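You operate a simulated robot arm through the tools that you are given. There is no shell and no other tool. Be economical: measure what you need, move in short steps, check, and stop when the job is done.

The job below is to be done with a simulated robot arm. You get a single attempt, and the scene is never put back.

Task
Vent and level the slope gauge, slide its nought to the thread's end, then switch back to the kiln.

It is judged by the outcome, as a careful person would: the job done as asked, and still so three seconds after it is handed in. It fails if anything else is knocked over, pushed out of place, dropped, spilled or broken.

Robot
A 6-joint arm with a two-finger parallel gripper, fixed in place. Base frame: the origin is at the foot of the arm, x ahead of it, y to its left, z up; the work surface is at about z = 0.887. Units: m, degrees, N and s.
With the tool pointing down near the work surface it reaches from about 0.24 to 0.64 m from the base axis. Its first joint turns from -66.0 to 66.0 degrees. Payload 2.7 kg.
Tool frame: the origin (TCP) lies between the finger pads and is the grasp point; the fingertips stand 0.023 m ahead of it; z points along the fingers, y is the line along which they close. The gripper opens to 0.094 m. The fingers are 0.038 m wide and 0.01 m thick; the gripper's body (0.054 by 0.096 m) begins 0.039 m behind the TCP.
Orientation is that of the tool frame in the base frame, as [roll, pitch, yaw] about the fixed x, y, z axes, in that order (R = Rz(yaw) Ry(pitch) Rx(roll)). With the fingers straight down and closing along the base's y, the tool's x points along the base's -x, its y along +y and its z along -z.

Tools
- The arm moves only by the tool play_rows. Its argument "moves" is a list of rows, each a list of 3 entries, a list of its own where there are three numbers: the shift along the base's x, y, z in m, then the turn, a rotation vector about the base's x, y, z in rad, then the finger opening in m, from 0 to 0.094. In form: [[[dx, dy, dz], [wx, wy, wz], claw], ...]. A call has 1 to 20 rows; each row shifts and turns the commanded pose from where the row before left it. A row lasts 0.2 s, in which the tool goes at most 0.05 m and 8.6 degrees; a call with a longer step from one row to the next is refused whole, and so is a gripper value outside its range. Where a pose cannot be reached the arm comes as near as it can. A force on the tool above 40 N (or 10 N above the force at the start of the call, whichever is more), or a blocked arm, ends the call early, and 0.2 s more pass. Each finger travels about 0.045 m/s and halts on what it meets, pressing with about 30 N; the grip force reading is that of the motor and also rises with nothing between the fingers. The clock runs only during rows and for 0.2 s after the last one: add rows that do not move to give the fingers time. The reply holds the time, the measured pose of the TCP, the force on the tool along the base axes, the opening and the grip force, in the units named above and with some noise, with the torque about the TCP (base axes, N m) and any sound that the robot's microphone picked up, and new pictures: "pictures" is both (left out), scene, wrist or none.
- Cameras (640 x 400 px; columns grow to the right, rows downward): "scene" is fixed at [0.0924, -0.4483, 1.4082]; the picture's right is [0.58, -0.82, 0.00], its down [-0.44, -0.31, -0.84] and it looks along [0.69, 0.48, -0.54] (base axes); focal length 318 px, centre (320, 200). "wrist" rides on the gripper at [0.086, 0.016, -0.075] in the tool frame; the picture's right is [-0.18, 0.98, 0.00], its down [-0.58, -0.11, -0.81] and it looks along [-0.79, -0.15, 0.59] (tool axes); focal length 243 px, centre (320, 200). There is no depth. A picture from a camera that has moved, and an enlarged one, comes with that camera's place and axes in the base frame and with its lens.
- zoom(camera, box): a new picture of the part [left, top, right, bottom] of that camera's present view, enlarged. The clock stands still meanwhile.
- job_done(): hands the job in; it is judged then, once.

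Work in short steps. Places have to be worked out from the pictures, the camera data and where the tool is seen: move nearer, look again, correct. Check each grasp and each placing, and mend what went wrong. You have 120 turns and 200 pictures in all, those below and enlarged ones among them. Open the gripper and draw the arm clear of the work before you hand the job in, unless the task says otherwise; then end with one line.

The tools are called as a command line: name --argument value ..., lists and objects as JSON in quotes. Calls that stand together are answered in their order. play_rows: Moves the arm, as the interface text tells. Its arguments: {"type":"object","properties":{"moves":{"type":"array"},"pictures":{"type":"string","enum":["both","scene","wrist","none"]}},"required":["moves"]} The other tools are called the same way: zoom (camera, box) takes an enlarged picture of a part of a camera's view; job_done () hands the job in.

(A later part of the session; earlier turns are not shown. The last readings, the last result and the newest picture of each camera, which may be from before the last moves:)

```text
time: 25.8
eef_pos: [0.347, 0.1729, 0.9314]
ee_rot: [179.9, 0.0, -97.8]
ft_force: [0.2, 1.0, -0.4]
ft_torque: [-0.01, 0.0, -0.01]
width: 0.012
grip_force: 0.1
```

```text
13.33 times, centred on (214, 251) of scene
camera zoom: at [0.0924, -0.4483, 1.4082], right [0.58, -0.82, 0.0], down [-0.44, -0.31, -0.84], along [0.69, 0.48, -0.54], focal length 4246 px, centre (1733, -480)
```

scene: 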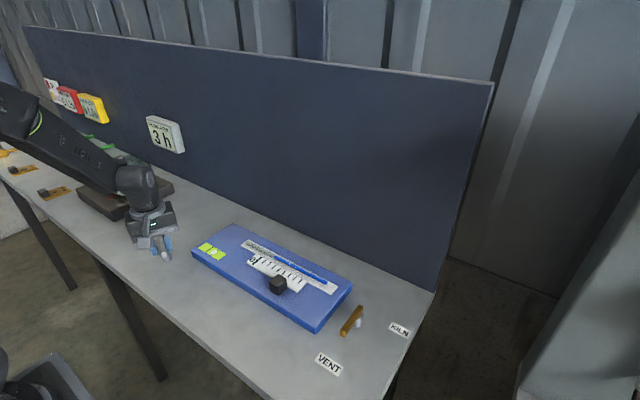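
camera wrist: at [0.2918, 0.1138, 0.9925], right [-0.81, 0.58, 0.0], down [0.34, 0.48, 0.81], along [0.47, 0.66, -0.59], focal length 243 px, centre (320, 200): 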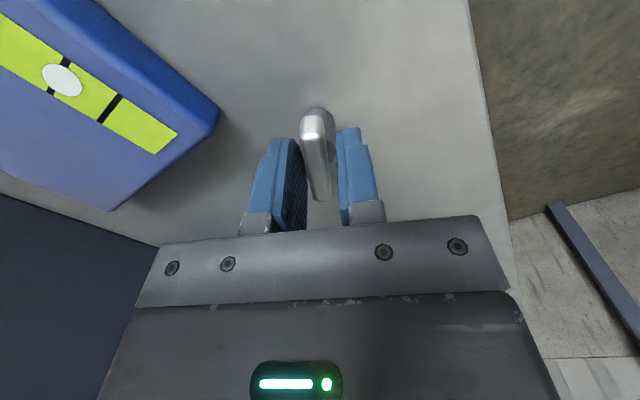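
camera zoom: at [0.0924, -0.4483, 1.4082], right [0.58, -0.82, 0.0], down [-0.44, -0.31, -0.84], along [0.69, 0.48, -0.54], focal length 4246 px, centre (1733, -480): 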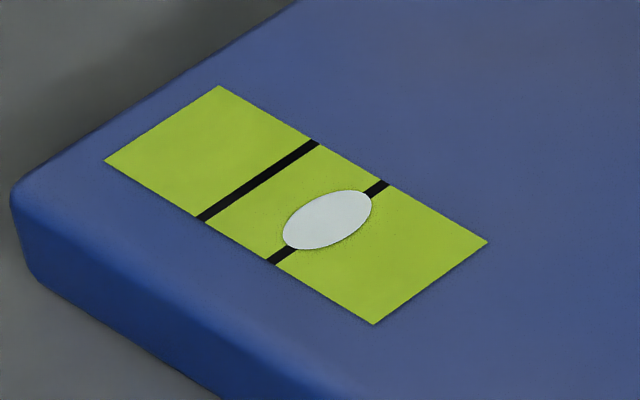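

At this height the tips pass over the bar, so its top is near z≈0.905. The earlier +turn moved the bubble slightly the wrong way, so the screw must turn clockwise (-z). I lower, recentre, close loosely and turn about -25°.

play_rows --moves '[[[0, 0, 0], [0, 0, 0], 0.026], [[-0.002, 0, -0.006], [0, 0, 0], 0.026], [[0, 0, -0.006], [0, 0, 0], 0.022], [[0, 0, 0], [0, 0, 0], 0.018], [[0, 0, 0], [0, 0, -0.1], 0.017], [[0, 0, 0], [0, 0, -0.1], 0.017], [[0, 0, 0], [0, 0, -0.1], 0.017], [[0, 0, 0], [0, 0, -0.1], 0.017], [[0, 0, 0], [0, 0, -0.1], 0.017], [[0, 0, 0], [0, 0, 0], 0.017]]' --pictures "none"

zoom --camera "wrist" --box '[220, 90, 420, 240]'

zoom --camera "scene" --box '[190, 236, 238, 266]'

```text
time: 28.0
eef_pos: [0.3424, 0.1716, 0.9182]
ee_rot: [179.8, -0.3, -126.6]
ft_force: [-18.9, 0.0, 1.4]
ft_torque: [-0.15, 0.35, 0.46]
width: 0.0239
grip_force: 7.8
```

```text
2.67 times, centred on (320, 165) of wrist
camera zoom: at [0.2777, 0.112, 0.9943], right [-0.68, 0.73, 0.0], down [0.44, 0.4, 0.8], along [0.59, 0.55, -0.6], focal length 647 px, centre (320, 293)
```

zoom: 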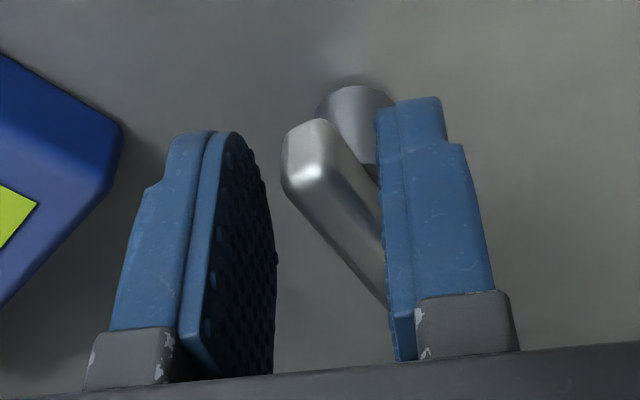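

```text
13.33 times, centred on (214, 251) of scene
camera zoom: at [0.092, -0.4482, 1.4082], right [0.58, -0.82, 0.0], down [-0.44, -0.31, -0.84], along [0.69, 0.48, -0.54], focal length 4246 px, centre (1733, -480)
```

zoom: 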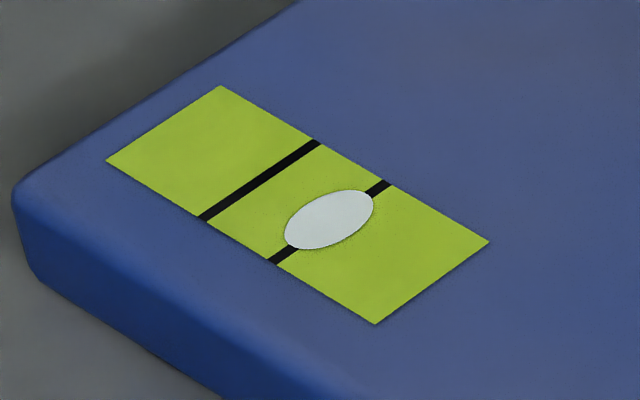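

The bar slipped since the tool's axis isn't on the screw's axis. I open, go back to the bar's angle, and check the free pose.

play_rows --moves '[[[0, 0, 0], [0, 0, 0], 0.036], [[0, 0, 0], [0, 0, 0.1], 0.04], [[0, 0, 0], [0, 0, 0.1], 0.04], [[-0.002, 0.002, 0], [0, 0, 0.1], 0.04], [[-0.002, 0.002, 0], [0, 0, 0.05], 0.04], [[0, 0, 0], [0, 0, 0], 0.04]]' --pictures "none"

zoom --camera "wrist" --box '[220, 90, 420, 240]'

```text
time: 29.4
eef_pos: [0.3411, 0.1767, 0.9186]
ee_rot: [-179.9, 0.0, -106.4]
ft_force: [0.5, 0.5, 0.6]
ft_torque: [-0.01, 0.02, 0.0]
width: 0.0401
grip_force: 0.0
```

```text
2.67 times, centred on (320, 165) of wrist
camera zoom: at [0.3002, 0.0986, 0.9932], right [-0.89, 0.45, 0.0], down [0.27, 0.53, 0.81], along [0.37, 0.72, -0.59], focal length 647 px, centre (320, 293)
```

zoom: 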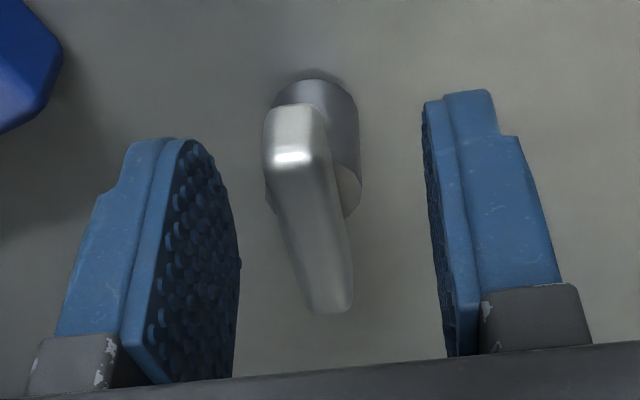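

Bar is parallel to the fingers and nearly centred. Now I close firmly and read the forces.

play_rows --moves '[[[0.001, -0.0005, 0], [0, 0, 0], 0.03], [[0, 0, 0], [0, 0, 0], 0.022], [[0, 0, 0], [0, 0, 0], 0.016], [[0, 0, 0], [0, 0, 0], 0.012], [[0, 0, 0], [0, 0, 0], 0.01], [[0, 0, 0], [0, 0, 0], 0.008]]' --pictures "none"

zoom --camera "wrist" --box '[220, 90, 420, 240]'

```text
time: 30.8
eef_pos: [0.3434, 0.1752, 0.918]
ee_rot: [-179.9, 0.1, -106.4]
ft_force: [16.1, -6.9, -3.4]
ft_torque: [-0.07, -0.19, -0.37]
width: 0.0159
grip_force: 9.1
```

```text
2.67 times, centred on (320, 165) of wrist
camera zoom: at [0.3019, 0.0976, 0.9932], right [-0.89, 0.46, 0.0], down [0.27, 0.53, 0.81], along [0.37, 0.72, -0.59], focal length 647 px, centre (320, 293)
```

zoom: 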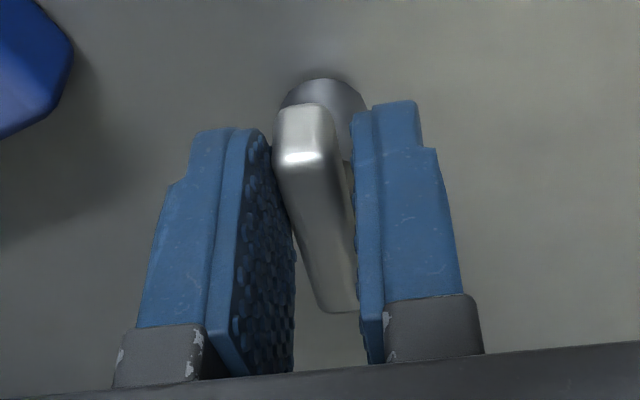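

Contact is diagonal: rotate the tool -7° to match the bar and shift slightly left, still gripping.

play_rows --moves '[[[0.001, -0.0005, 0], [0, 0, -0.06], 0.012], [[0.001, -0.0005, 0], [0, 0, -0.06], 0.008], [[0, 0, 0], [0, 0, 0], 0.004], [[0, 0, 0], [0, 0, 0], 0.0]]' --pictures "none"

zoom --camera "wrist" --box '[220, 90, 420, 240]'

zoom --camera "scene" --box '[190, 236, 238, 266]'

```text
time: 31.8
eef_pos: [0.3431, 0.1749, 0.9187]
ee_rot: [179.9, -0.1, -113.3]
ft_force: [-4.9, 8.3, 4.9]
ft_torque: [0.49, -0.02, 0.13]
width: 0.0121
grip_force: 45.3
```

```text
2.67 times, centred on (320, 165) of wrist
camera zoom: at [0.2929, 0.1018, 0.9933], right [-0.83, 0.56, 0.0], down [0.33, 0.49, 0.81], along [0.45, 0.67, -0.59], focal length 647 px, centre (320, 293)
```

zoom: 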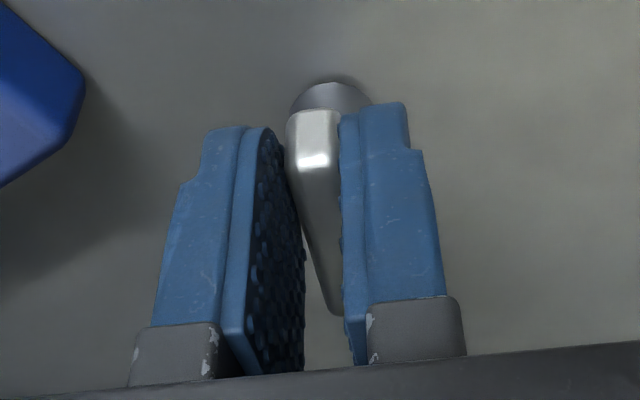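

```text
13.33 times, centred on (214, 251) of scene
camera zoom: at [0.0923, -0.4481, 1.4083], right [0.58, -0.82, 0.0], down [-0.44, -0.31, -0.84], along [0.69, 0.48, -0.54], focal length 4246 px, centre (1733, -480)
```

zoom: 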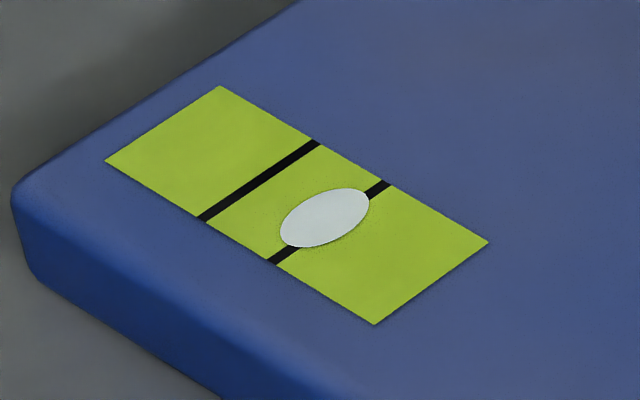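

Firm, aligned grip (12 mm) with small side forces, and the bubble moved slightly the right way. Turn the screw -29° in place.

play_rows --moves '[[[0, 0, 0], [0, 0, -0.1], 0.0], [[0, 0, 0], [0, 0, -0.1], 0.0], [[0, 0, 0], [0, 0, -0.1], 0.0], [[0, 0, 0], [0, 0, -0.1], 0.0], [[0, 0, 0], [0, 0, -0.1], 0.0], [[0, 0, 0], [0, 0, 0], 0.0]]' --pictures "none"

zoom --camera "wrist" --box '[220, 90, 420, 240]'

zoom --camera "scene" --box '[190, 236, 238, 266]'

```text
time: 32.4
eef_pos: [0.3404, 0.1757, 0.9187]
ee_rot: [179.6, -0.2, -123.5]
ft_force: [-6.1, 4.1, 2.9]
ft_torque: [0.15, -0.14, 0.16]
width: 0.0117
grip_force: 45.1
stopped in row 3: the force on the tool passed its limit (the readings are from after the stop); the commanded pose is now the measured one
```

```text
2.67 times, centred on (320, 165) of wrist
camera zoom: at [0.2787, 0.1129, 0.9936], right [-0.72, 0.7, 0.01], down [0.42, 0.42, 0.8], along [0.56, 0.58, -0.59], focal length 647 px, centre (320, 293)
```

zoom: 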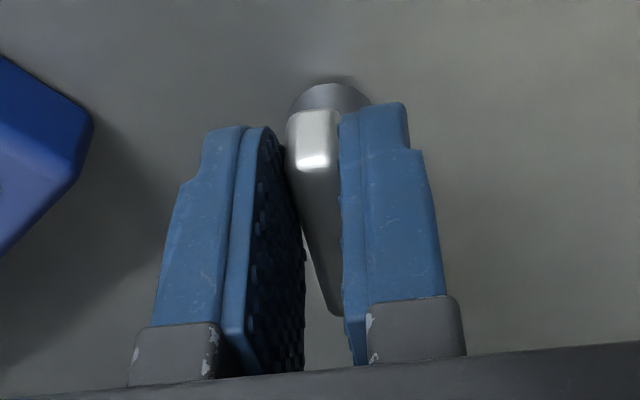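

```text
13.33 times, centred on (214, 251) of scene
camera zoom: at [0.0922, -0.4482, 1.4082], right [0.58, -0.82, 0.0], down [-0.44, -0.31, -0.84], along [0.69, 0.48, -0.54], focal length 4246 px, centre (1733, -480)
```

zoom: 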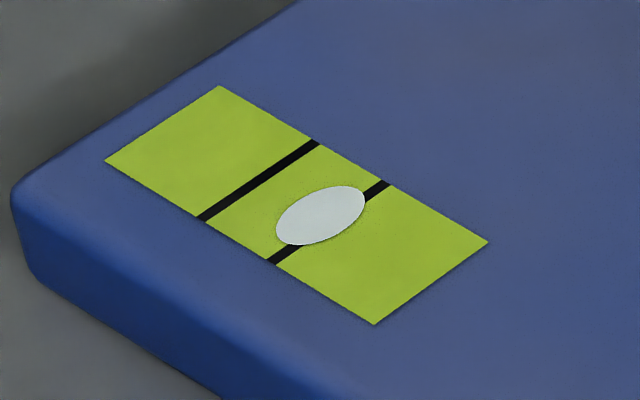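

The bar turns with the tool; the tool's drift shows the pivot is about (0.347, 0.188), i.e. I hold the bar's near end. I open, slide 14 mm along the bar, and regrip.

play_rows --moves '[[[0, 0, 0], [0, 0, 0], 0.02], [[0, 0, 0], [0, 0, 0], 0.022], [[0.0039, 0.0058, 0], [0, 0, 0], 0.022], [[0.0038, 0.0058, 0], [0, 0, 0], 0.022], [[0, 0, 0], [0, 0, 0], 0.012], [[0, 0, 0], [0, 0, 0], 0.006], [[0, 0, 0], [0, 0, 0], 0.0]]' --pictures "none"

zoom --camera "wrist" --box '[220, 90, 420, 240]'

```text
time: 34.0
eef_pos: [0.3475, 0.1883, 0.9184]
ee_rot: [179.6, -0.2, -123.6]
ft_force: [-18.5, 16.4, 4.7]
ft_torque: [-0.1, 0.28, 0.04]
width: 0.0121
grip_force: 45.5
```

```text
2.67 times, centred on (320, 165) of wrist
camera zoom: at [0.2867, 0.1249, 0.9934], right [-0.72, 0.7, 0.01], down [0.42, 0.42, 0.8], along [0.56, 0.58, -0.6], focal length 647 px, centre (320, 293)
```

zoom: 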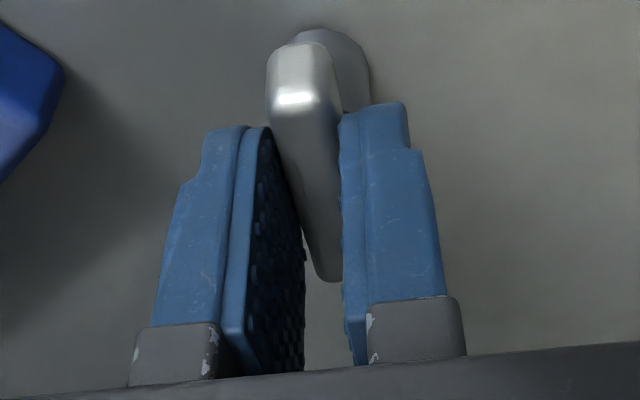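

Side load of ~25 N toward the picture's right; I ease the command that way and turn -17° in small steps.

play_rows --moves '[[[-0.0015, 0.0014, 0], [0, 0, 0], 0.0], [[0, 0, 0], [0, 0, -0.06], 0.0], [[0, 0, 0], [0, 0, -0.06], 0.0], [[0, 0, 0], [0, 0, -0.06], 0.0], [[0, 0, 0], [0, 0, -0.06], 0.0], [[0, 0, 0], [0, 0, -0.06], 0.0], [[0, 0, 0], [0, 0, 0], 0.0]]' --pictures "none"

zoom --camera "scene" --box '[190, 236, 238, 266]'

```text
time: 35.6
eef_pos: [0.3478, 0.1888, 0.9178]
ee_rot: [179.8, -0.2, -140.8]
ft_force: [-0.9, -2.9, 4.2]
ft_torque: [-1.02, 0.92, -0.02]
width: 0.0121
grip_force: 45.3
```

```text
13.33 times, centred on (214, 251) of scene
camera zoom: at [0.0924, -0.4483, 1.4082], right [0.58, -0.82, 0.0], down [-0.44, -0.31, -0.84], along [0.69, 0.48, -0.54], focal length 4246 px, centre (1733, -480)
```

zoom: 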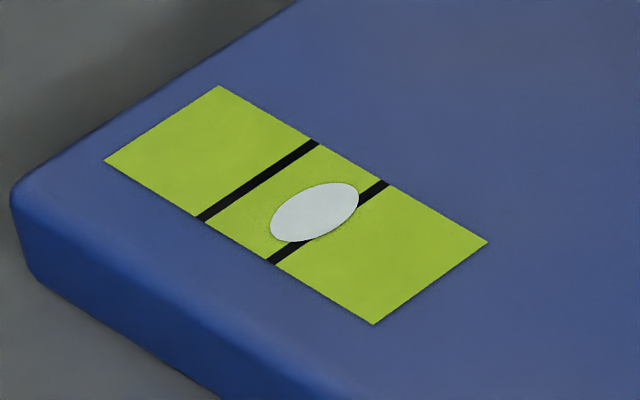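

Turning works with low side force; the bubble is at ~20% of the way between the marks and needs 50%. I turn another -31°.

play_rows --moves '[[[0, 0, 0], [0, 0, -0.09], 0.0], [[0, 0, 0], [0, 0, -0.09], 0.0], [[0, 0, 0], [0, 0, -0.09], 0.0], [[0, 0, 0], [0, 0, -0.09], 0.0], [[0, 0, 0], [0, 0, -0.09], 0.0], [[0, 0, 0], [0, 0, -0.09], 0.0], [[0, 0, 0], [0, 0, 0], 0.0]]' --pictures "none"

zoom --camera "scene" --box '[190, 236, 238, 266]'

```text
time: 37.2
eef_pos: [0.3471, 0.1905, 0.918]
ee_rot: [179.6, -0.1, -171.8]
ft_force: [-6.7, 12.6, 1.7]
ft_torque: [0.06, -0.23, 0.04]
width: 0.0117
grip_force: 44.8
```

```text
13.33 times, centred on (214, 251) of scene
camera zoom: at [0.0922, -0.4479, 1.4083], right [0.58, -0.82, 0.0], down [-0.44, -0.31, -0.84], along [0.69, 0.48, -0.54], focal length 4246 px, centre (1733, -480)
```

zoom: 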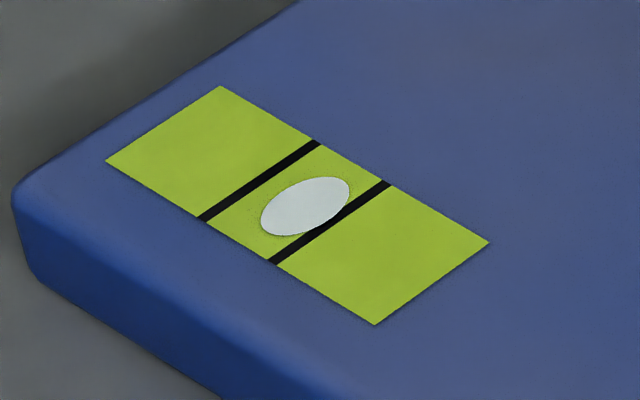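

At ~37%; another -24°.

play_rows --moves '[[[0, 0.001, 0], [0, 0, -0.085], 0.0], [[0, 0, 0], [0, 0, -0.085], 0.0], [[0, 0, 0], [0, 0, -0.085], 0.0], [[0, 0, 0], [0, 0, -0.085], 0.0], [[0, 0, 0], [0, 0, -0.085], 0.0], [[0, 0, 0], [0, 0, 0], 0.0]]' --pictures "none"

zoom --camera "scene" --box '[190, 236, 238, 266]'

```text
time: 38.6
eef_pos: [0.3479, 0.191, 0.9184]
ee_rot: [179.4, -0.1, 163.8]
ft_force: [1.6, 37.4, -5.9]
ft_torque: [0.73, 1.42, 0.07]
width: 0.0119
grip_force: 45.3
```

```text
13.33 times, centred on (214, 251) of scene
camera zoom: at [0.0926, -0.4473, 1.4085], right [0.58, -0.82, 0.0], down [-0.44, -0.31, -0.84], along [0.69, 0.48, -0.54], focal length 4246 px, centre (1733, -480)
```

zoom: 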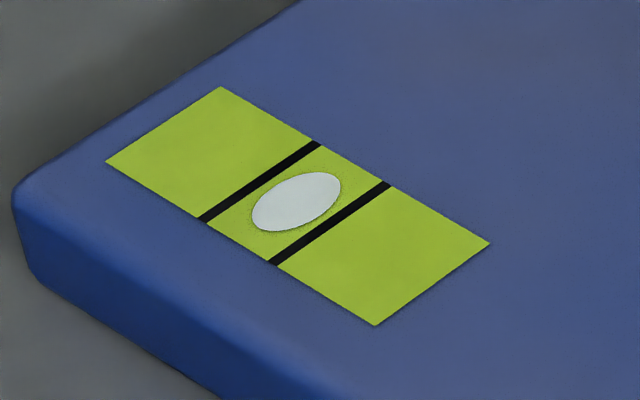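

The bubble is centred. I relieve the side load, open, and check that the bubble stays.

play_rows --moves '[[[0, 0.002, 0], [0, 0, 0], 0.0], [[0, 0.001, 0], [0, 0, 0], 0.02], [[0, 0, 0], [0, 0, 0], 0.03], [[0, 0, 0], [0, 0, 0], 0.04], [[0, 0, 0.03], [0, 0, 0], 0.04], [[0, 0, 0.04], [0, 0, 0], 0.04], [[0, 0, 0.04], [0, 0, 0], 0.04], [[0, 0, 0], [0, 0, 0], 0.04]]'

zoom --camera "scene" --box '[190, 236, 238, 266]'

zoom --camera "scene" --box '[230, 230, 342, 300]'

```text
time: 40.4
eef_pos: [0.347, 0.193, 1.0298]
ee_rot: [179.7, -0.2, 163.9]
ft_force: [0.1, -0.4, 0.4]
ft_torque: [0.01, 0.01, 0.0]
width: 0.04
grip_force: 0.0
camera wrist: at [0.2668, 0.2317, 1.1047], right [0.45, 0.89, 0.0], down [0.53, -0.27, 0.8], along [0.72, -0.36, -0.59], focal length 243 px, centre (320, 200)
```

scene: 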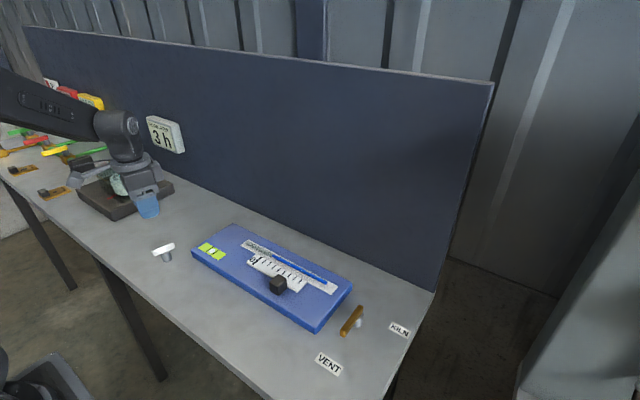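
wrist: 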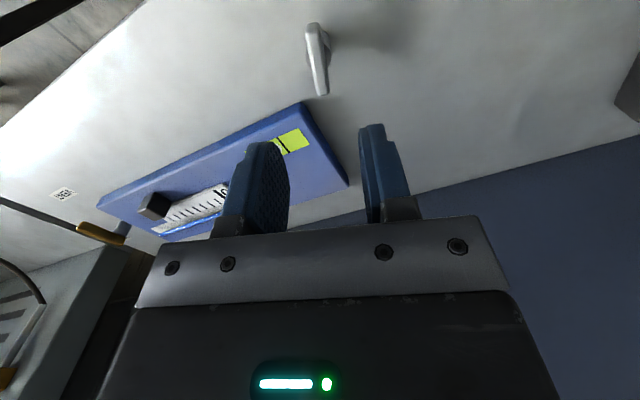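

```text
13.33 times, centred on (214, 251) of scene
camera zoom: at [0.0924, -0.4483, 1.4082], right [0.58, -0.82, 0.0], down [-0.44, -0.31, -0.84], along [0.69, 0.48, -0.54], focal length 4246 px, centre (1733, -480)
```

zoom: 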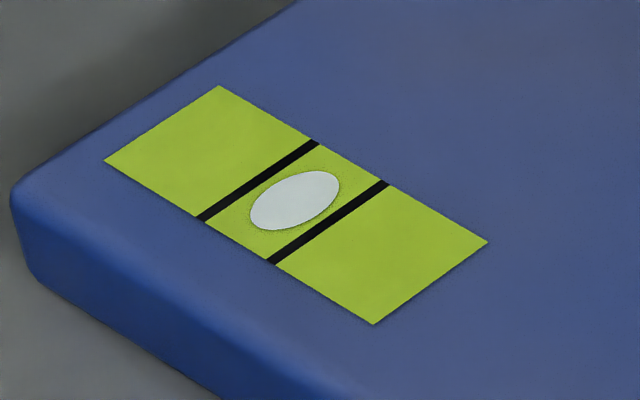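

```text
5.71 times, centred on (286, 265) of scene
camera zoom: at [0.0924, -0.4483, 1.4082], right [0.58, -0.82, 0.0], down [-0.44, -0.31, -0.84], along [0.69, 0.48, -0.54], focal length 1820 px, centre (514, -171)
```

zoom: 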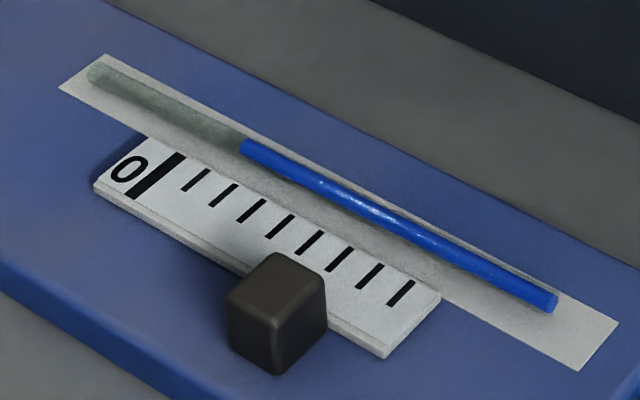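

Bubble holds centred. The nought must move roughly 18 mm toward -y. I go above the slider's black knob, fingers closing along y.

play_rows --moves '[[[0.0075, -0.0404, 0.002], [0, 0, 0.035], 0.04], [[0.0075, -0.0404, 0.002], [0, 0, 0.035], 0.04], [[0.0075, -0.0404, 0.002], [0, 0, 0.035], 0.04], [[0.0075, -0.0404, 0.002], [0, 0, 0.035], 0.04], [[0.0075, -0.0404, 0.002], [0, 0, 0.035], 0.04], [[0.0075, -0.0404, 0.002], [0, 0, 0.035], 0.04], [[0.0075, -0.0404, 0.002], [0, 0, 0.035], 0.04], [[0.0075, -0.0404, 0.002], [0, 0, 0.036], 0.04], [[0, 0, 0], [0, 0, 0], 0.04]]'

zoom --camera "wrist" --box '[200, 20, 520, 220]'

```text
time: 42.4
eef_pos: [0.4086, -0.1289, 1.0438]
ee_rot: [179.8, -0.2, -179.8]
ft_force: [0.1, -0.4, 0.0]
ft_torque: [-0.01, -0.01, -0.06]
width: 0.0399
grip_force: 0.1
camera wrist: at [0.3211, -0.1135, 1.1192], right [0.18, 0.98, 0.01], down [0.58, -0.11, 0.8], along [0.79, -0.14, -0.59], focal length 243 px, centre (320, 200)
```

scene: 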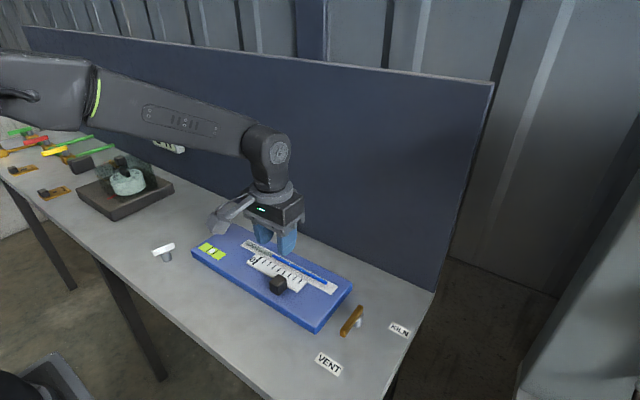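
wrist: 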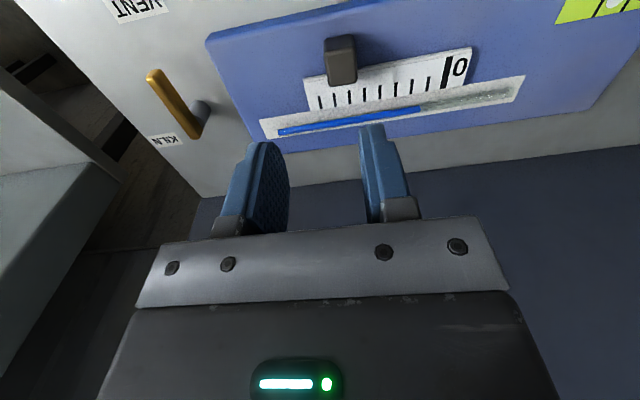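

```text
2.00 times, centred on (360, 120) of wrist
camera zoom: at [0.3211, -0.1135, 1.1192], right [0.18, 0.98, 0.01], down [0.58, -0.11, 0.8], along [0.79, -0.14, -0.59], focal length 485 px, centre (240, 360)
```

zoom: 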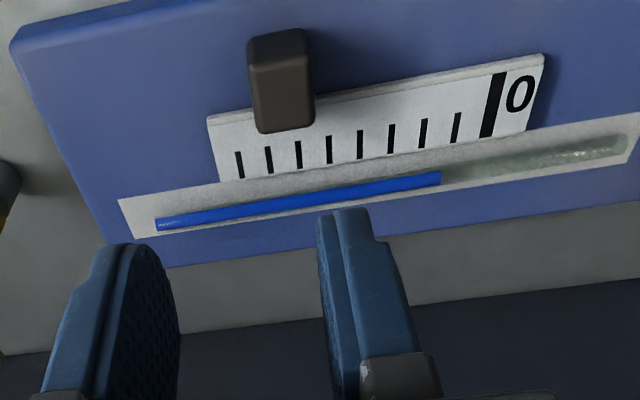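

The knob is about (0.408, -0.123). I descend partway with a 50 mm opening and check alignment.

play_rows --moves '[[[0, 0.003, -0.03], [0, 0, 0], 0.05], [[0, 0.003, -0.03], [0, 0, 0], 0.05], [[0, 0, 0], [0, 0, 0], 0.05]]' --pictures "wrist"

zoom --camera "scene" --box '[220, 220, 348, 300]'

```text
time: 43.2
eef_pos: [0.4082, -0.1247, 0.9835]
ee_rot: [179.6, -0.1, -179.9]
ft_force: [0.4, -0.1, 0.6]
ft_torque: [0.0, -0.01, 0.0]
width: 0.0502
grip_force: 0.0
camera wrist: at [0.3205, -0.1081, 1.0594], right [0.18, 0.98, 0.01], down [0.58, -0.11, 0.8], along [0.79, -0.14, -0.59], focal length 243 px, centre (320, 200)
```

wrist: 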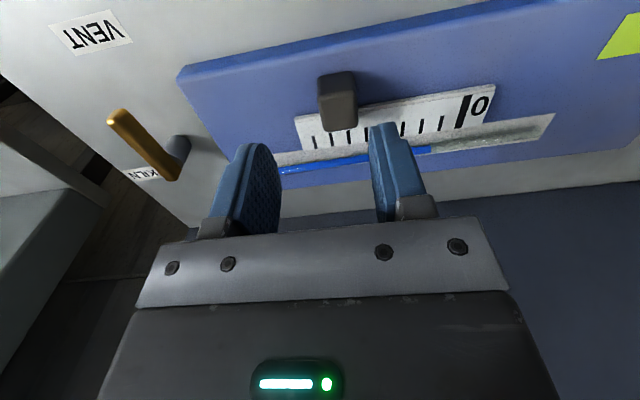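

```text
5.00 times, centred on (284, 260) of scene
camera zoom: at [0.0925, -0.4483, 1.4082], right [0.58, -0.82, 0.0], down [-0.44, -0.31, -0.84], along [0.69, 0.48, -0.54], focal length 1592 px, centre (500, -100)
```

zoom: 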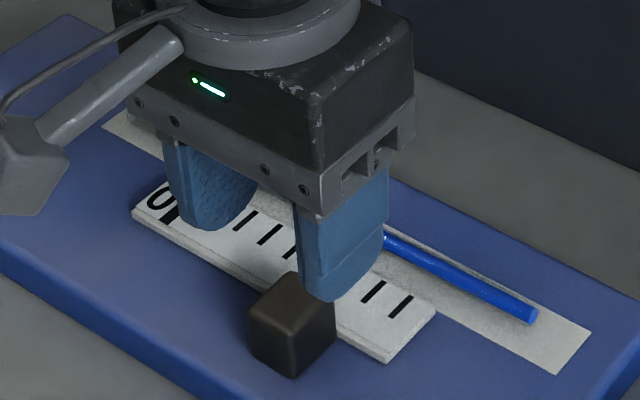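

Scene geometry (gauge only ~15 mm thick) puts the knob near (0.412, -0.119), top ≈0.925. I shift, descend to z≈0.938 and look before closing.

play_rows --moves '[[[0.003, 0.0055, -0.01], [0, 0, 0], 0.05], [[0, 0, -0.02], [0, 0, 0], 0.05], [[0, 0, -0.015], [0, 0, 0], 0.05], [[0, 0, 0], [0, 0, 0], 0.05]]' --pictures "wrist"

zoom --camera "scene" --box '[220, 220, 348, 300]'

```text
time: 44.2
eef_pos: [0.4106, -0.1197, 0.938]
ee_rot: [179.6, -0.2, -179.9]
ft_force: [-0.4, 0.5, -0.5]
ft_torque: [0.0, 0.03, 0.0]
width: 0.0501
grip_force: 0.0
camera wrist: at [0.3231, -0.1037, 1.014], right [0.18, 0.98, 0.01], down [0.58, -0.11, 0.8], along [0.79, -0.14, -0.59], focal length 243 px, centre (320, 200)
```

wrist: 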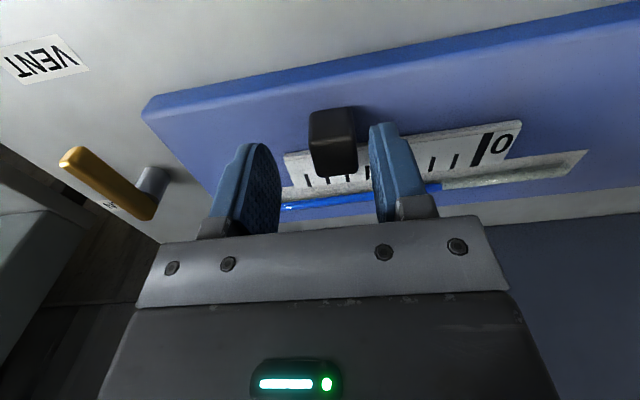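

```text
5.00 times, centred on (284, 260) of scene
camera zoom: at [0.0925, -0.4483, 1.4082], right [0.58, -0.82, 0.0], down [-0.44, -0.31, -0.84], along [0.69, 0.48, -0.54], focal length 1592 px, centre (500, -100)
```

zoom: 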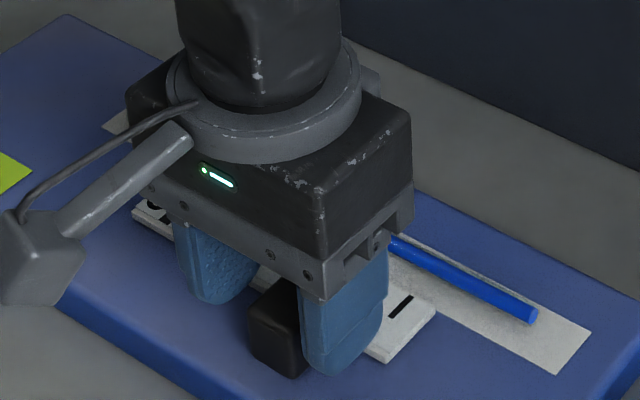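

The knob is between the fingers but a bit toward -x. I shift 8 mm, descend 5 mm, and close until contact.

play_rows --moves '[[[-0.008, 0, 0], [0, 0, 0], 0.05], [[0, 0, -0.006], [0, 0, 0], 0.05], [[0, 0, 0], [0, 0, 0], 0.04], [[0, 0, 0], [0, 0, 0], 0.03], [[0, 0, 0], [0, 0, 0], 0.026], [[0, 0, 0], [0, 0, 0], 0.026]]' --pictures "wrist"

zoom --camera "wrist" --box '[220, 90, 420, 240]'

```text
time: 45.6
eef_pos: [0.4028, -0.1197, 0.9321]
ee_rot: [179.6, -0.2, -179.9]
ft_force: [0.2, 0.1, 0.2]
ft_torque: [0.02, 0.0, -0.04]
width: 0.026
grip_force: 0.3
camera wrist: at [0.3148, -0.1033, 1.008], right [0.18, 0.98, 0.01], down [0.58, -0.11, 0.8], along [0.79, -0.14, -0.59], focal length 243 px, centre (320, 200)
```

wrist: 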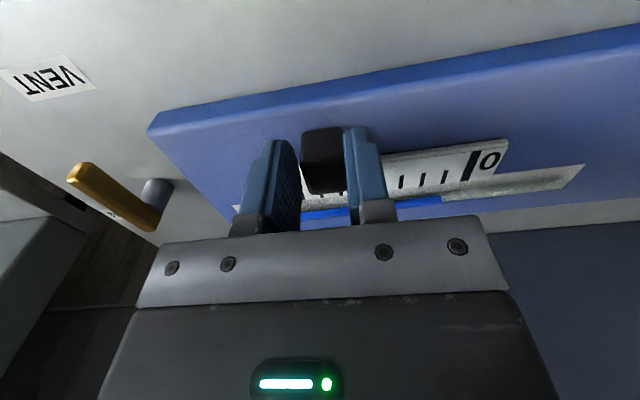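

```text
2.67 times, centred on (320, 165) of wrist
camera zoom: at [0.3148, -0.1033, 1.008], right [0.18, 0.98, 0.01], down [0.58, -0.11, 0.8], along [0.79, -0.14, -0.59], focal length 647 px, centre (320, 293)
```

zoom: 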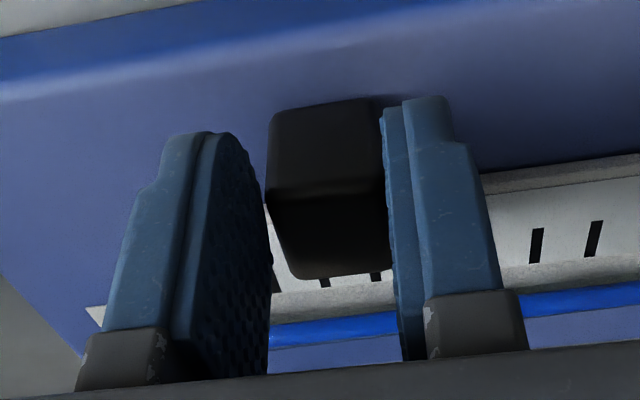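

The knob is straddled with the +y finger almost touching. I push 16 mm toward -y in small steps and look.

play_rows --moves '[[[0, -0.004, 0], [0, 0, 0], 0.025], [[0, -0.004, 0], [0, 0, 0], 0.025], [[0, -0.004, 0], [0, 0, 0], 0.025], [[0, -0.004, 0], [0, 0, 0], 0.025], [[0, 0, 0], [0, 0, 0], 0.025]]' --pictures "wrist"

zoom --camera "wrist" --box '[380, 120, 540, 220]'

zoom --camera "scene" --box '[220, 220, 348, 300]'

```text
time: 46.8
eef_pos: [0.4021, -0.1349, 0.9331]
ee_rot: [179.6, -0.2, -179.9]
ft_force: [-0.8, -0.2, -0.6]
ft_torque: [0.01, 0.03, -0.02]
width: 0.0257
grip_force: 0.6
camera wrist: at [0.3147, -0.1195, 1.0086], right [0.18, 0.98, 0.0], down [0.58, -0.11, 0.8], along [0.79, -0.14, -0.59], focal length 243 px, centre (320, 200)
```

wrist: 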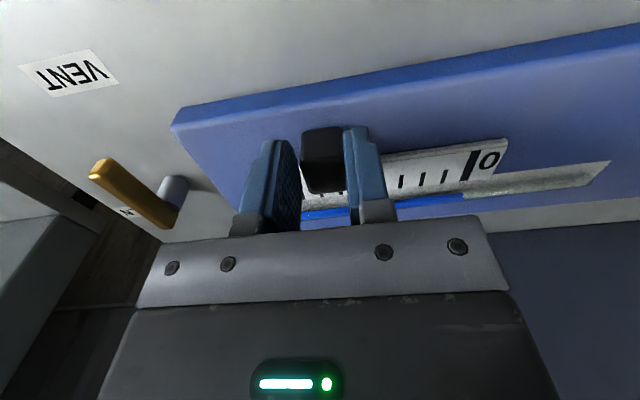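

```text
4.00 times, centred on (460, 170) of wrist
camera zoom: at [0.3147, -0.1195, 1.0086], right [0.18, 0.98, 0.0], down [0.58, -0.11, 0.8], along [0.79, -0.14, -0.59], focal length 970 px, centre (-240, 320)
```

zoom: 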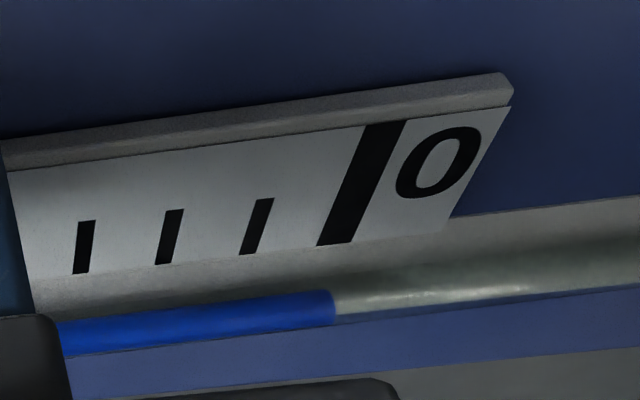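

```text
5.00 times, centred on (284, 260) of scene
camera zoom: at [0.0924, -0.4483, 1.4082], right [0.58, -0.82, 0.0], down [-0.44, -0.31, -0.84], along [0.69, 0.48, -0.54], focal length 1592 px, centre (500, -100)
```

zoom: 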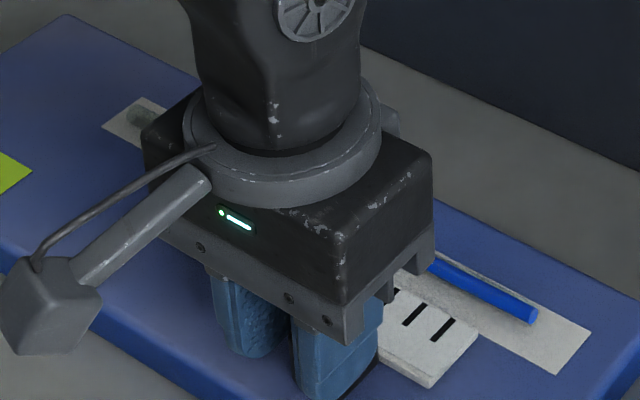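

The nought is now near the thread's end; parallax matters, so I release, lift and put the wrist camera at the nought's y for a head-on look.

play_rows --moves '[[[0, 0, 0], [0, 0, 0], 0.04], [[0, 0, 0], [0, 0, 0], 0.05], [[0, 0, 0.03], [0, 0, 0], 0.05], [[0, 0.005, 0.04], [0, 0, 0], 0.05], [[-0.015, 0.025, 0.02], [0, 0, 0], 0.05], [[-0.015, 0.025, 0], [0, 0, 0], 0.05], [[0, 0, 0], [0, 0, 0], 0.05]]'

zoom --camera "wrist" --box '[280, 60, 440, 160]'

zoom --camera "scene" --box '[220, 220, 348, 300]'

```text
time: 48.4
eef_pos: [0.3728, -0.0771, 1.0231]
ee_rot: [179.7, -0.1, -180.0]
ft_force: [0.1, 0.9, 0.4]
ft_torque: [0.0, -0.01, 0.01]
width: 0.05
grip_force: 0.0
camera wrist: at [0.2855, -0.0617, 1.0986], right [0.18, 0.98, 0.01], down [0.58, -0.11, 0.8], along [0.79, -0.14, -0.59], focal length 243 px, centre (320, 200)
```

scene: 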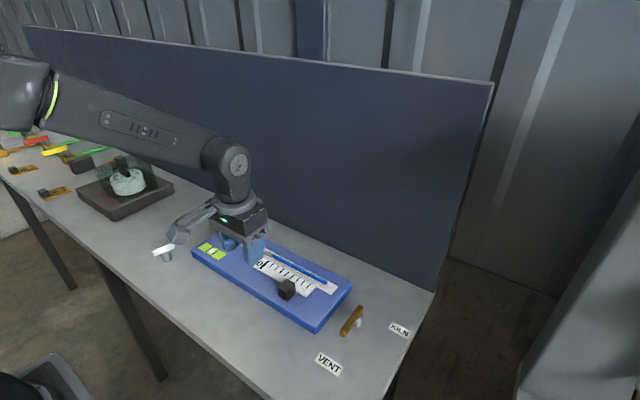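
wrist: 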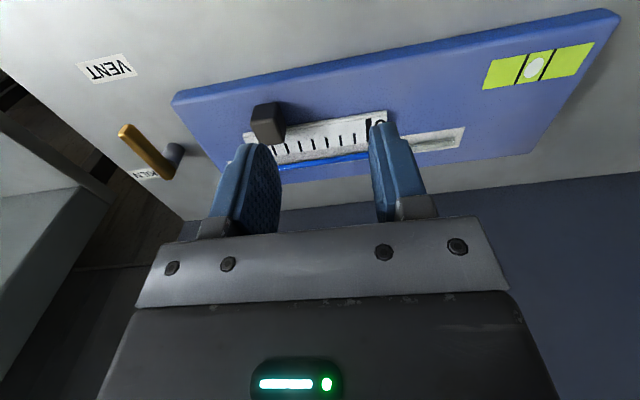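

```text
4.00 times, centred on (360, 110) of wrist
camera zoom: at [0.2855, -0.0617, 1.0986], right [0.18, 0.98, 0.01], down [0.58, -0.11, 0.8], along [0.79, -0.14, -0.59], focal length 970 px, centre (160, 560)
```

zoom: 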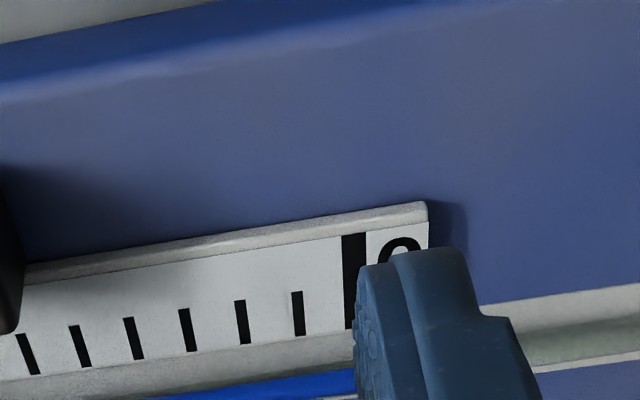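

```text
5.00 times, centred on (284, 260) of scene
camera zoom: at [0.0924, -0.4483, 1.4082], right [0.58, -0.82, 0.0], down [-0.44, -0.31, -0.84], along [0.69, 0.48, -0.54], focal length 1592 px, centre (500, -100)
```

zoom: 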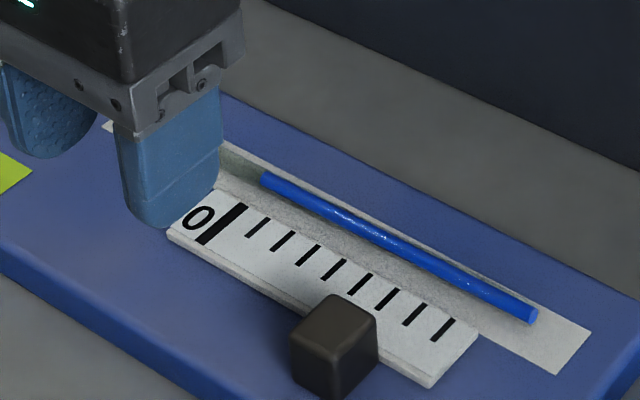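

The finger hides the spot; I open wider to clear the view.

play_rows --moves '[[[0, 0, 0.02], [0, 0, 0], 0.07], [[0, 0, 0], [0, 0, 0], 0.09], [[0, 0, 0], [0, 0, 0], 0.09], [[0, 0, 0], [0, 0, 0], 0.09]]' --pictures "none"

zoom --camera "wrist" --box '[320, 70, 448, 150]'

```text
time: 49.4
eef_pos: [0.3721, -0.0775, 1.0426]
ee_rot: [179.7, -0.2, -179.9]
ft_force: [0.4, 1.0, 0.3]
ft_torque: [0.0, 0.01, 0.01]
width: 0.09
grip_force: 0.0
```

```text
5.00 times, centred on (384, 110) of wrist
camera zoom: at [0.2843, -0.0621, 1.119], right [0.18, 0.98, 0.01], down [0.58, -0.11, 0.8], along [0.79, -0.14, -0.59], focal length 1213 px, centre (0, 650)
```

zoom: 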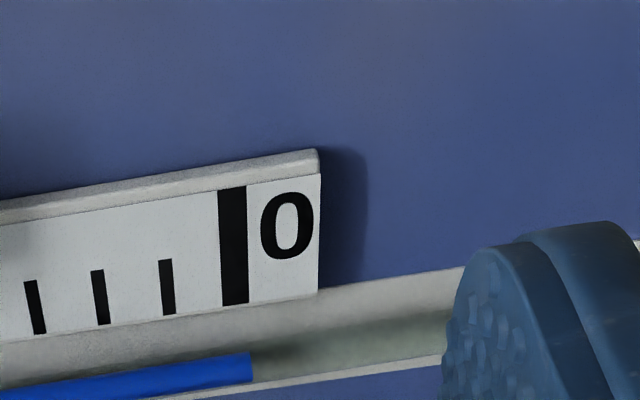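

From here the thread's end seems ~2.5 mm to the +y side of the nought line. I move the camera 18 mm more to +y for a second reading to settle parallax.

play_rows --moves '[[[0, 0.018, 0], [0, 0, 0], 0.09], [[0, 0, 0], [0, 0, 0], 0.09]]' --pictures "none"

zoom --camera "wrist" --box '[300, 80, 412, 150]'

zoom --camera "scene" --box '[250, 235, 314, 275]'

```text
time: 50.0
eef_pos: [0.3709, -0.0622, 1.0441]
ee_rot: [179.6, -0.2, -179.9]
ft_force: [0.2, 0.3, 0.3]
ft_torque: [-0.01, 0.03, -0.01]
width: 0.0905
grip_force: 0.1
```

```text
5.71 times, centred on (356, 115) of wrist
camera zoom: at [0.2844, -0.0459, 1.1194], right [0.18, 0.98, 0.01], down [0.58, -0.11, 0.8], along [0.79, -0.14, -0.59], focal length 1386 px, centre (114, 686)
```

zoom: 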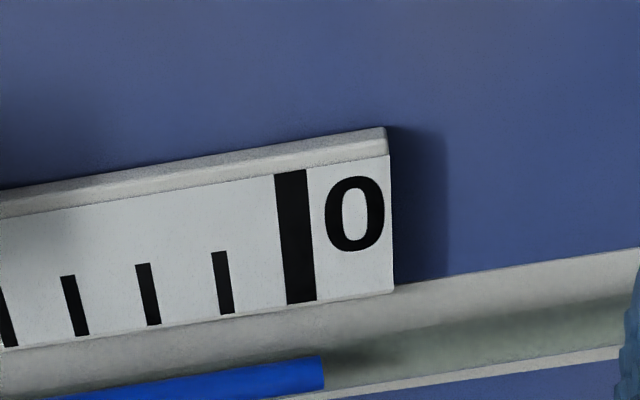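

```text
10.00 times, centred on (282, 255) of scene
camera zoom: at [0.0924, -0.4483, 1.4082], right [0.58, -0.82, 0.0], down [-0.44, -0.31, -0.84], along [0.69, 0.48, -0.54], focal length 3185 px, centre (700, -350)
```

zoom: 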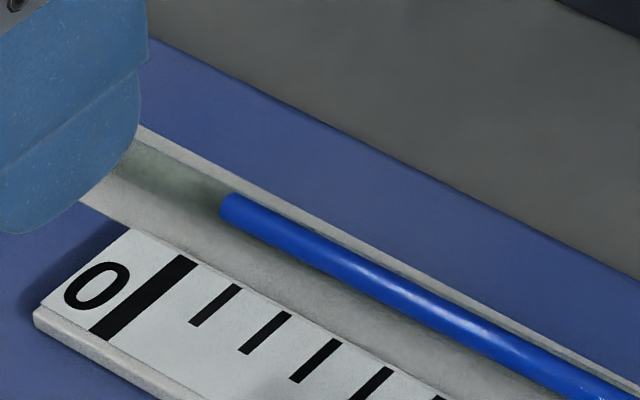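

Both wrist readings and the scene agree: the slider must go ~3 mm toward +y. I return over the knob with a 50 mm opening and descend.

play_rows --moves '[[[0.0155, -0.0365, -0.005], [0, 0, 0], 0.07], [[0.0155, -0.0365, -0.005], [0, 0, 0], 0.05], [[0, 0, -0.02], [0, 0, 0], 0.05], [[0, 0, -0.035], [0, 0, 0], 0.05], [[0, 0, -0.03], [0, 0, 0], 0.05], [[0, 0, -0.015], [0, 0, 0], 0.05], [[0, 0, 0], [0, 0, 0], 0.05]]' --pictures "none"

zoom --camera "wrist" --box '[220, 90, 420, 240]'

```text
time: 51.6
eef_pos: [0.4023, -0.136, 0.9352]
ee_rot: [179.7, -0.1, -179.9]
ft_force: [-0.2, 0.6, 0.9]
ft_torque: [0.03, 0.03, -0.01]
width: 0.0497
grip_force: 0.1
```

```text
2.67 times, centred on (320, 165) of wrist
camera zoom: at [0.314, -0.1195, 1.0106], right [0.18, 0.98, 0.01], down [0.58, -0.11, 0.8], along [0.79, -0.14, -0.59], focal length 647 px, centre (320, 293)
```

zoom: 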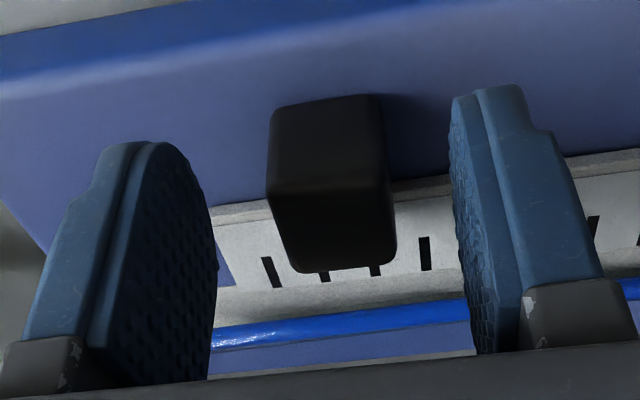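

Straddling the knob. I close gently to learn its width.

play_rows --moves '[[[0, 0.004, -0.002], [0, 0, 0], 0.04], [[0, 0, 0], [0, 0, 0], 0.03], [[0, 0, 0], [0, 0, 0], 0.024], [[0, 0, 0], [0, 0, 0], 0.021], [[0, 0, 0], [0, 0, 0], 0.019], [[0, 0, 0], [0, 0, 0], 0.019]]' --pictures "none"

zoom --camera "wrist" --box '[220, 90, 420, 240]'

zoom --camera "wrist" --box '[380, 120, 540, 220]'

```text
time: 53.0
eef_pos: [0.4021, -0.1317, 0.9328]
ee_rot: [179.7, -0.2, -179.9]
ft_force: [-0.9, -0.1, 0.7]
ft_torque: [-0.03, -0.02, -0.01]
width: 0.0255
grip_force: 44.6
```

```text
2.67 times, centred on (320, 165) of wrist
camera zoom: at [0.3143, -0.115, 1.0079], right [0.18, 0.98, 0.01], down [0.58, -0.11, 0.8], along [0.79, -0.14, -0.59], focal length 647 px, centre (320, 293)
```

zoom: 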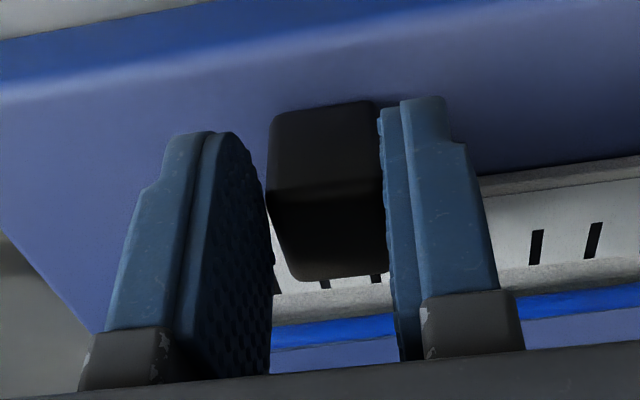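

```text
4.00 times, centred on (460, 170) of wrist
camera zoom: at [0.3143, -0.115, 1.0079], right [0.18, 0.98, 0.01], down [0.58, -0.11, 0.8], along [0.79, -0.14, -0.59], focal length 970 px, centre (-240, 320)
```

zoom: 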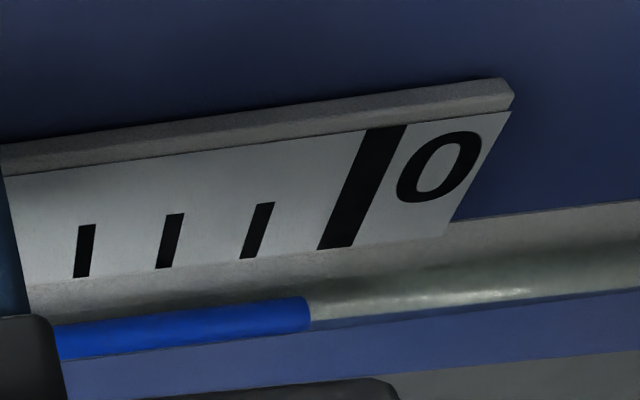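

Knob is 25.5 mm wide; gripping already carried the slider ~3 mm to +y and the thread's end now looks aligned. I release and do the head-on check.

play_rows --moves '[[[0, 0, 0], [0, 0, 0], 0.04], [[0, 0, 0], [0, 0, 0], 0.05], [[0, 0, 0.03], [0, 0, 0], 0.06], [[0, 0, 0.04], [0, 0, 0], 0.07], [[-0.015, 0.034, 0.02], [0, 0, 0], 0.08], [[-0.016, 0.035, 0.02], [0, 0, 0], 0.09], [[0, 0, 0], [0, 0, 0], 0.09], [[0, 0, 0], [0, 0, 0], 0.09]]' --pictures "none"

zoom --camera "wrist" --box '[300, 80, 412, 150]'

zoom --camera "scene" --box '[250, 235, 314, 275]'

```text
time: 54.8
eef_pos: [0.3701, -0.0626, 1.037]
ee_rot: [179.7, -0.2, -179.9]
ft_force: [-0.7, -0.4, 0.5]
ft_torque: [-0.02, 0.01, -0.01]
width: 0.0898
grip_force: 0.1
```

```text
5.71 times, centred on (356, 115) of wrist
camera zoom: at [0.2834, -0.0464, 1.113], right [0.18, 0.98, 0.01], down [0.58, -0.11, 0.8], along [0.79, -0.14, -0.59], focal length 1386 px, centre (114, 686)
```

zoom: 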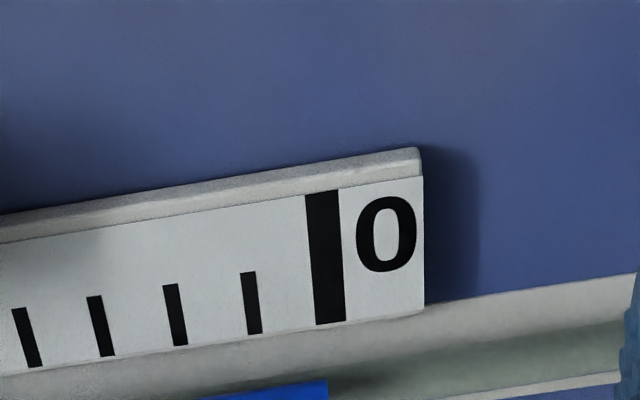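

```text
10.00 times, centred on (282, 255) of scene
camera zoom: at [0.0924, -0.4483, 1.4082], right [0.58, -0.82, 0.0], down [-0.44, -0.31, -0.84], along [0.69, 0.48, -0.54], focal length 3185 px, centre (700, -350)
```

zoom: 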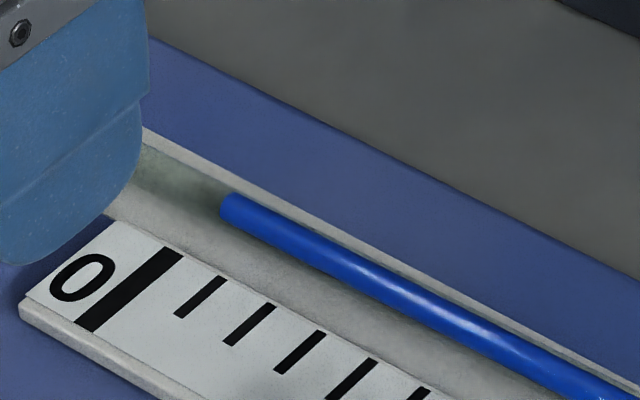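

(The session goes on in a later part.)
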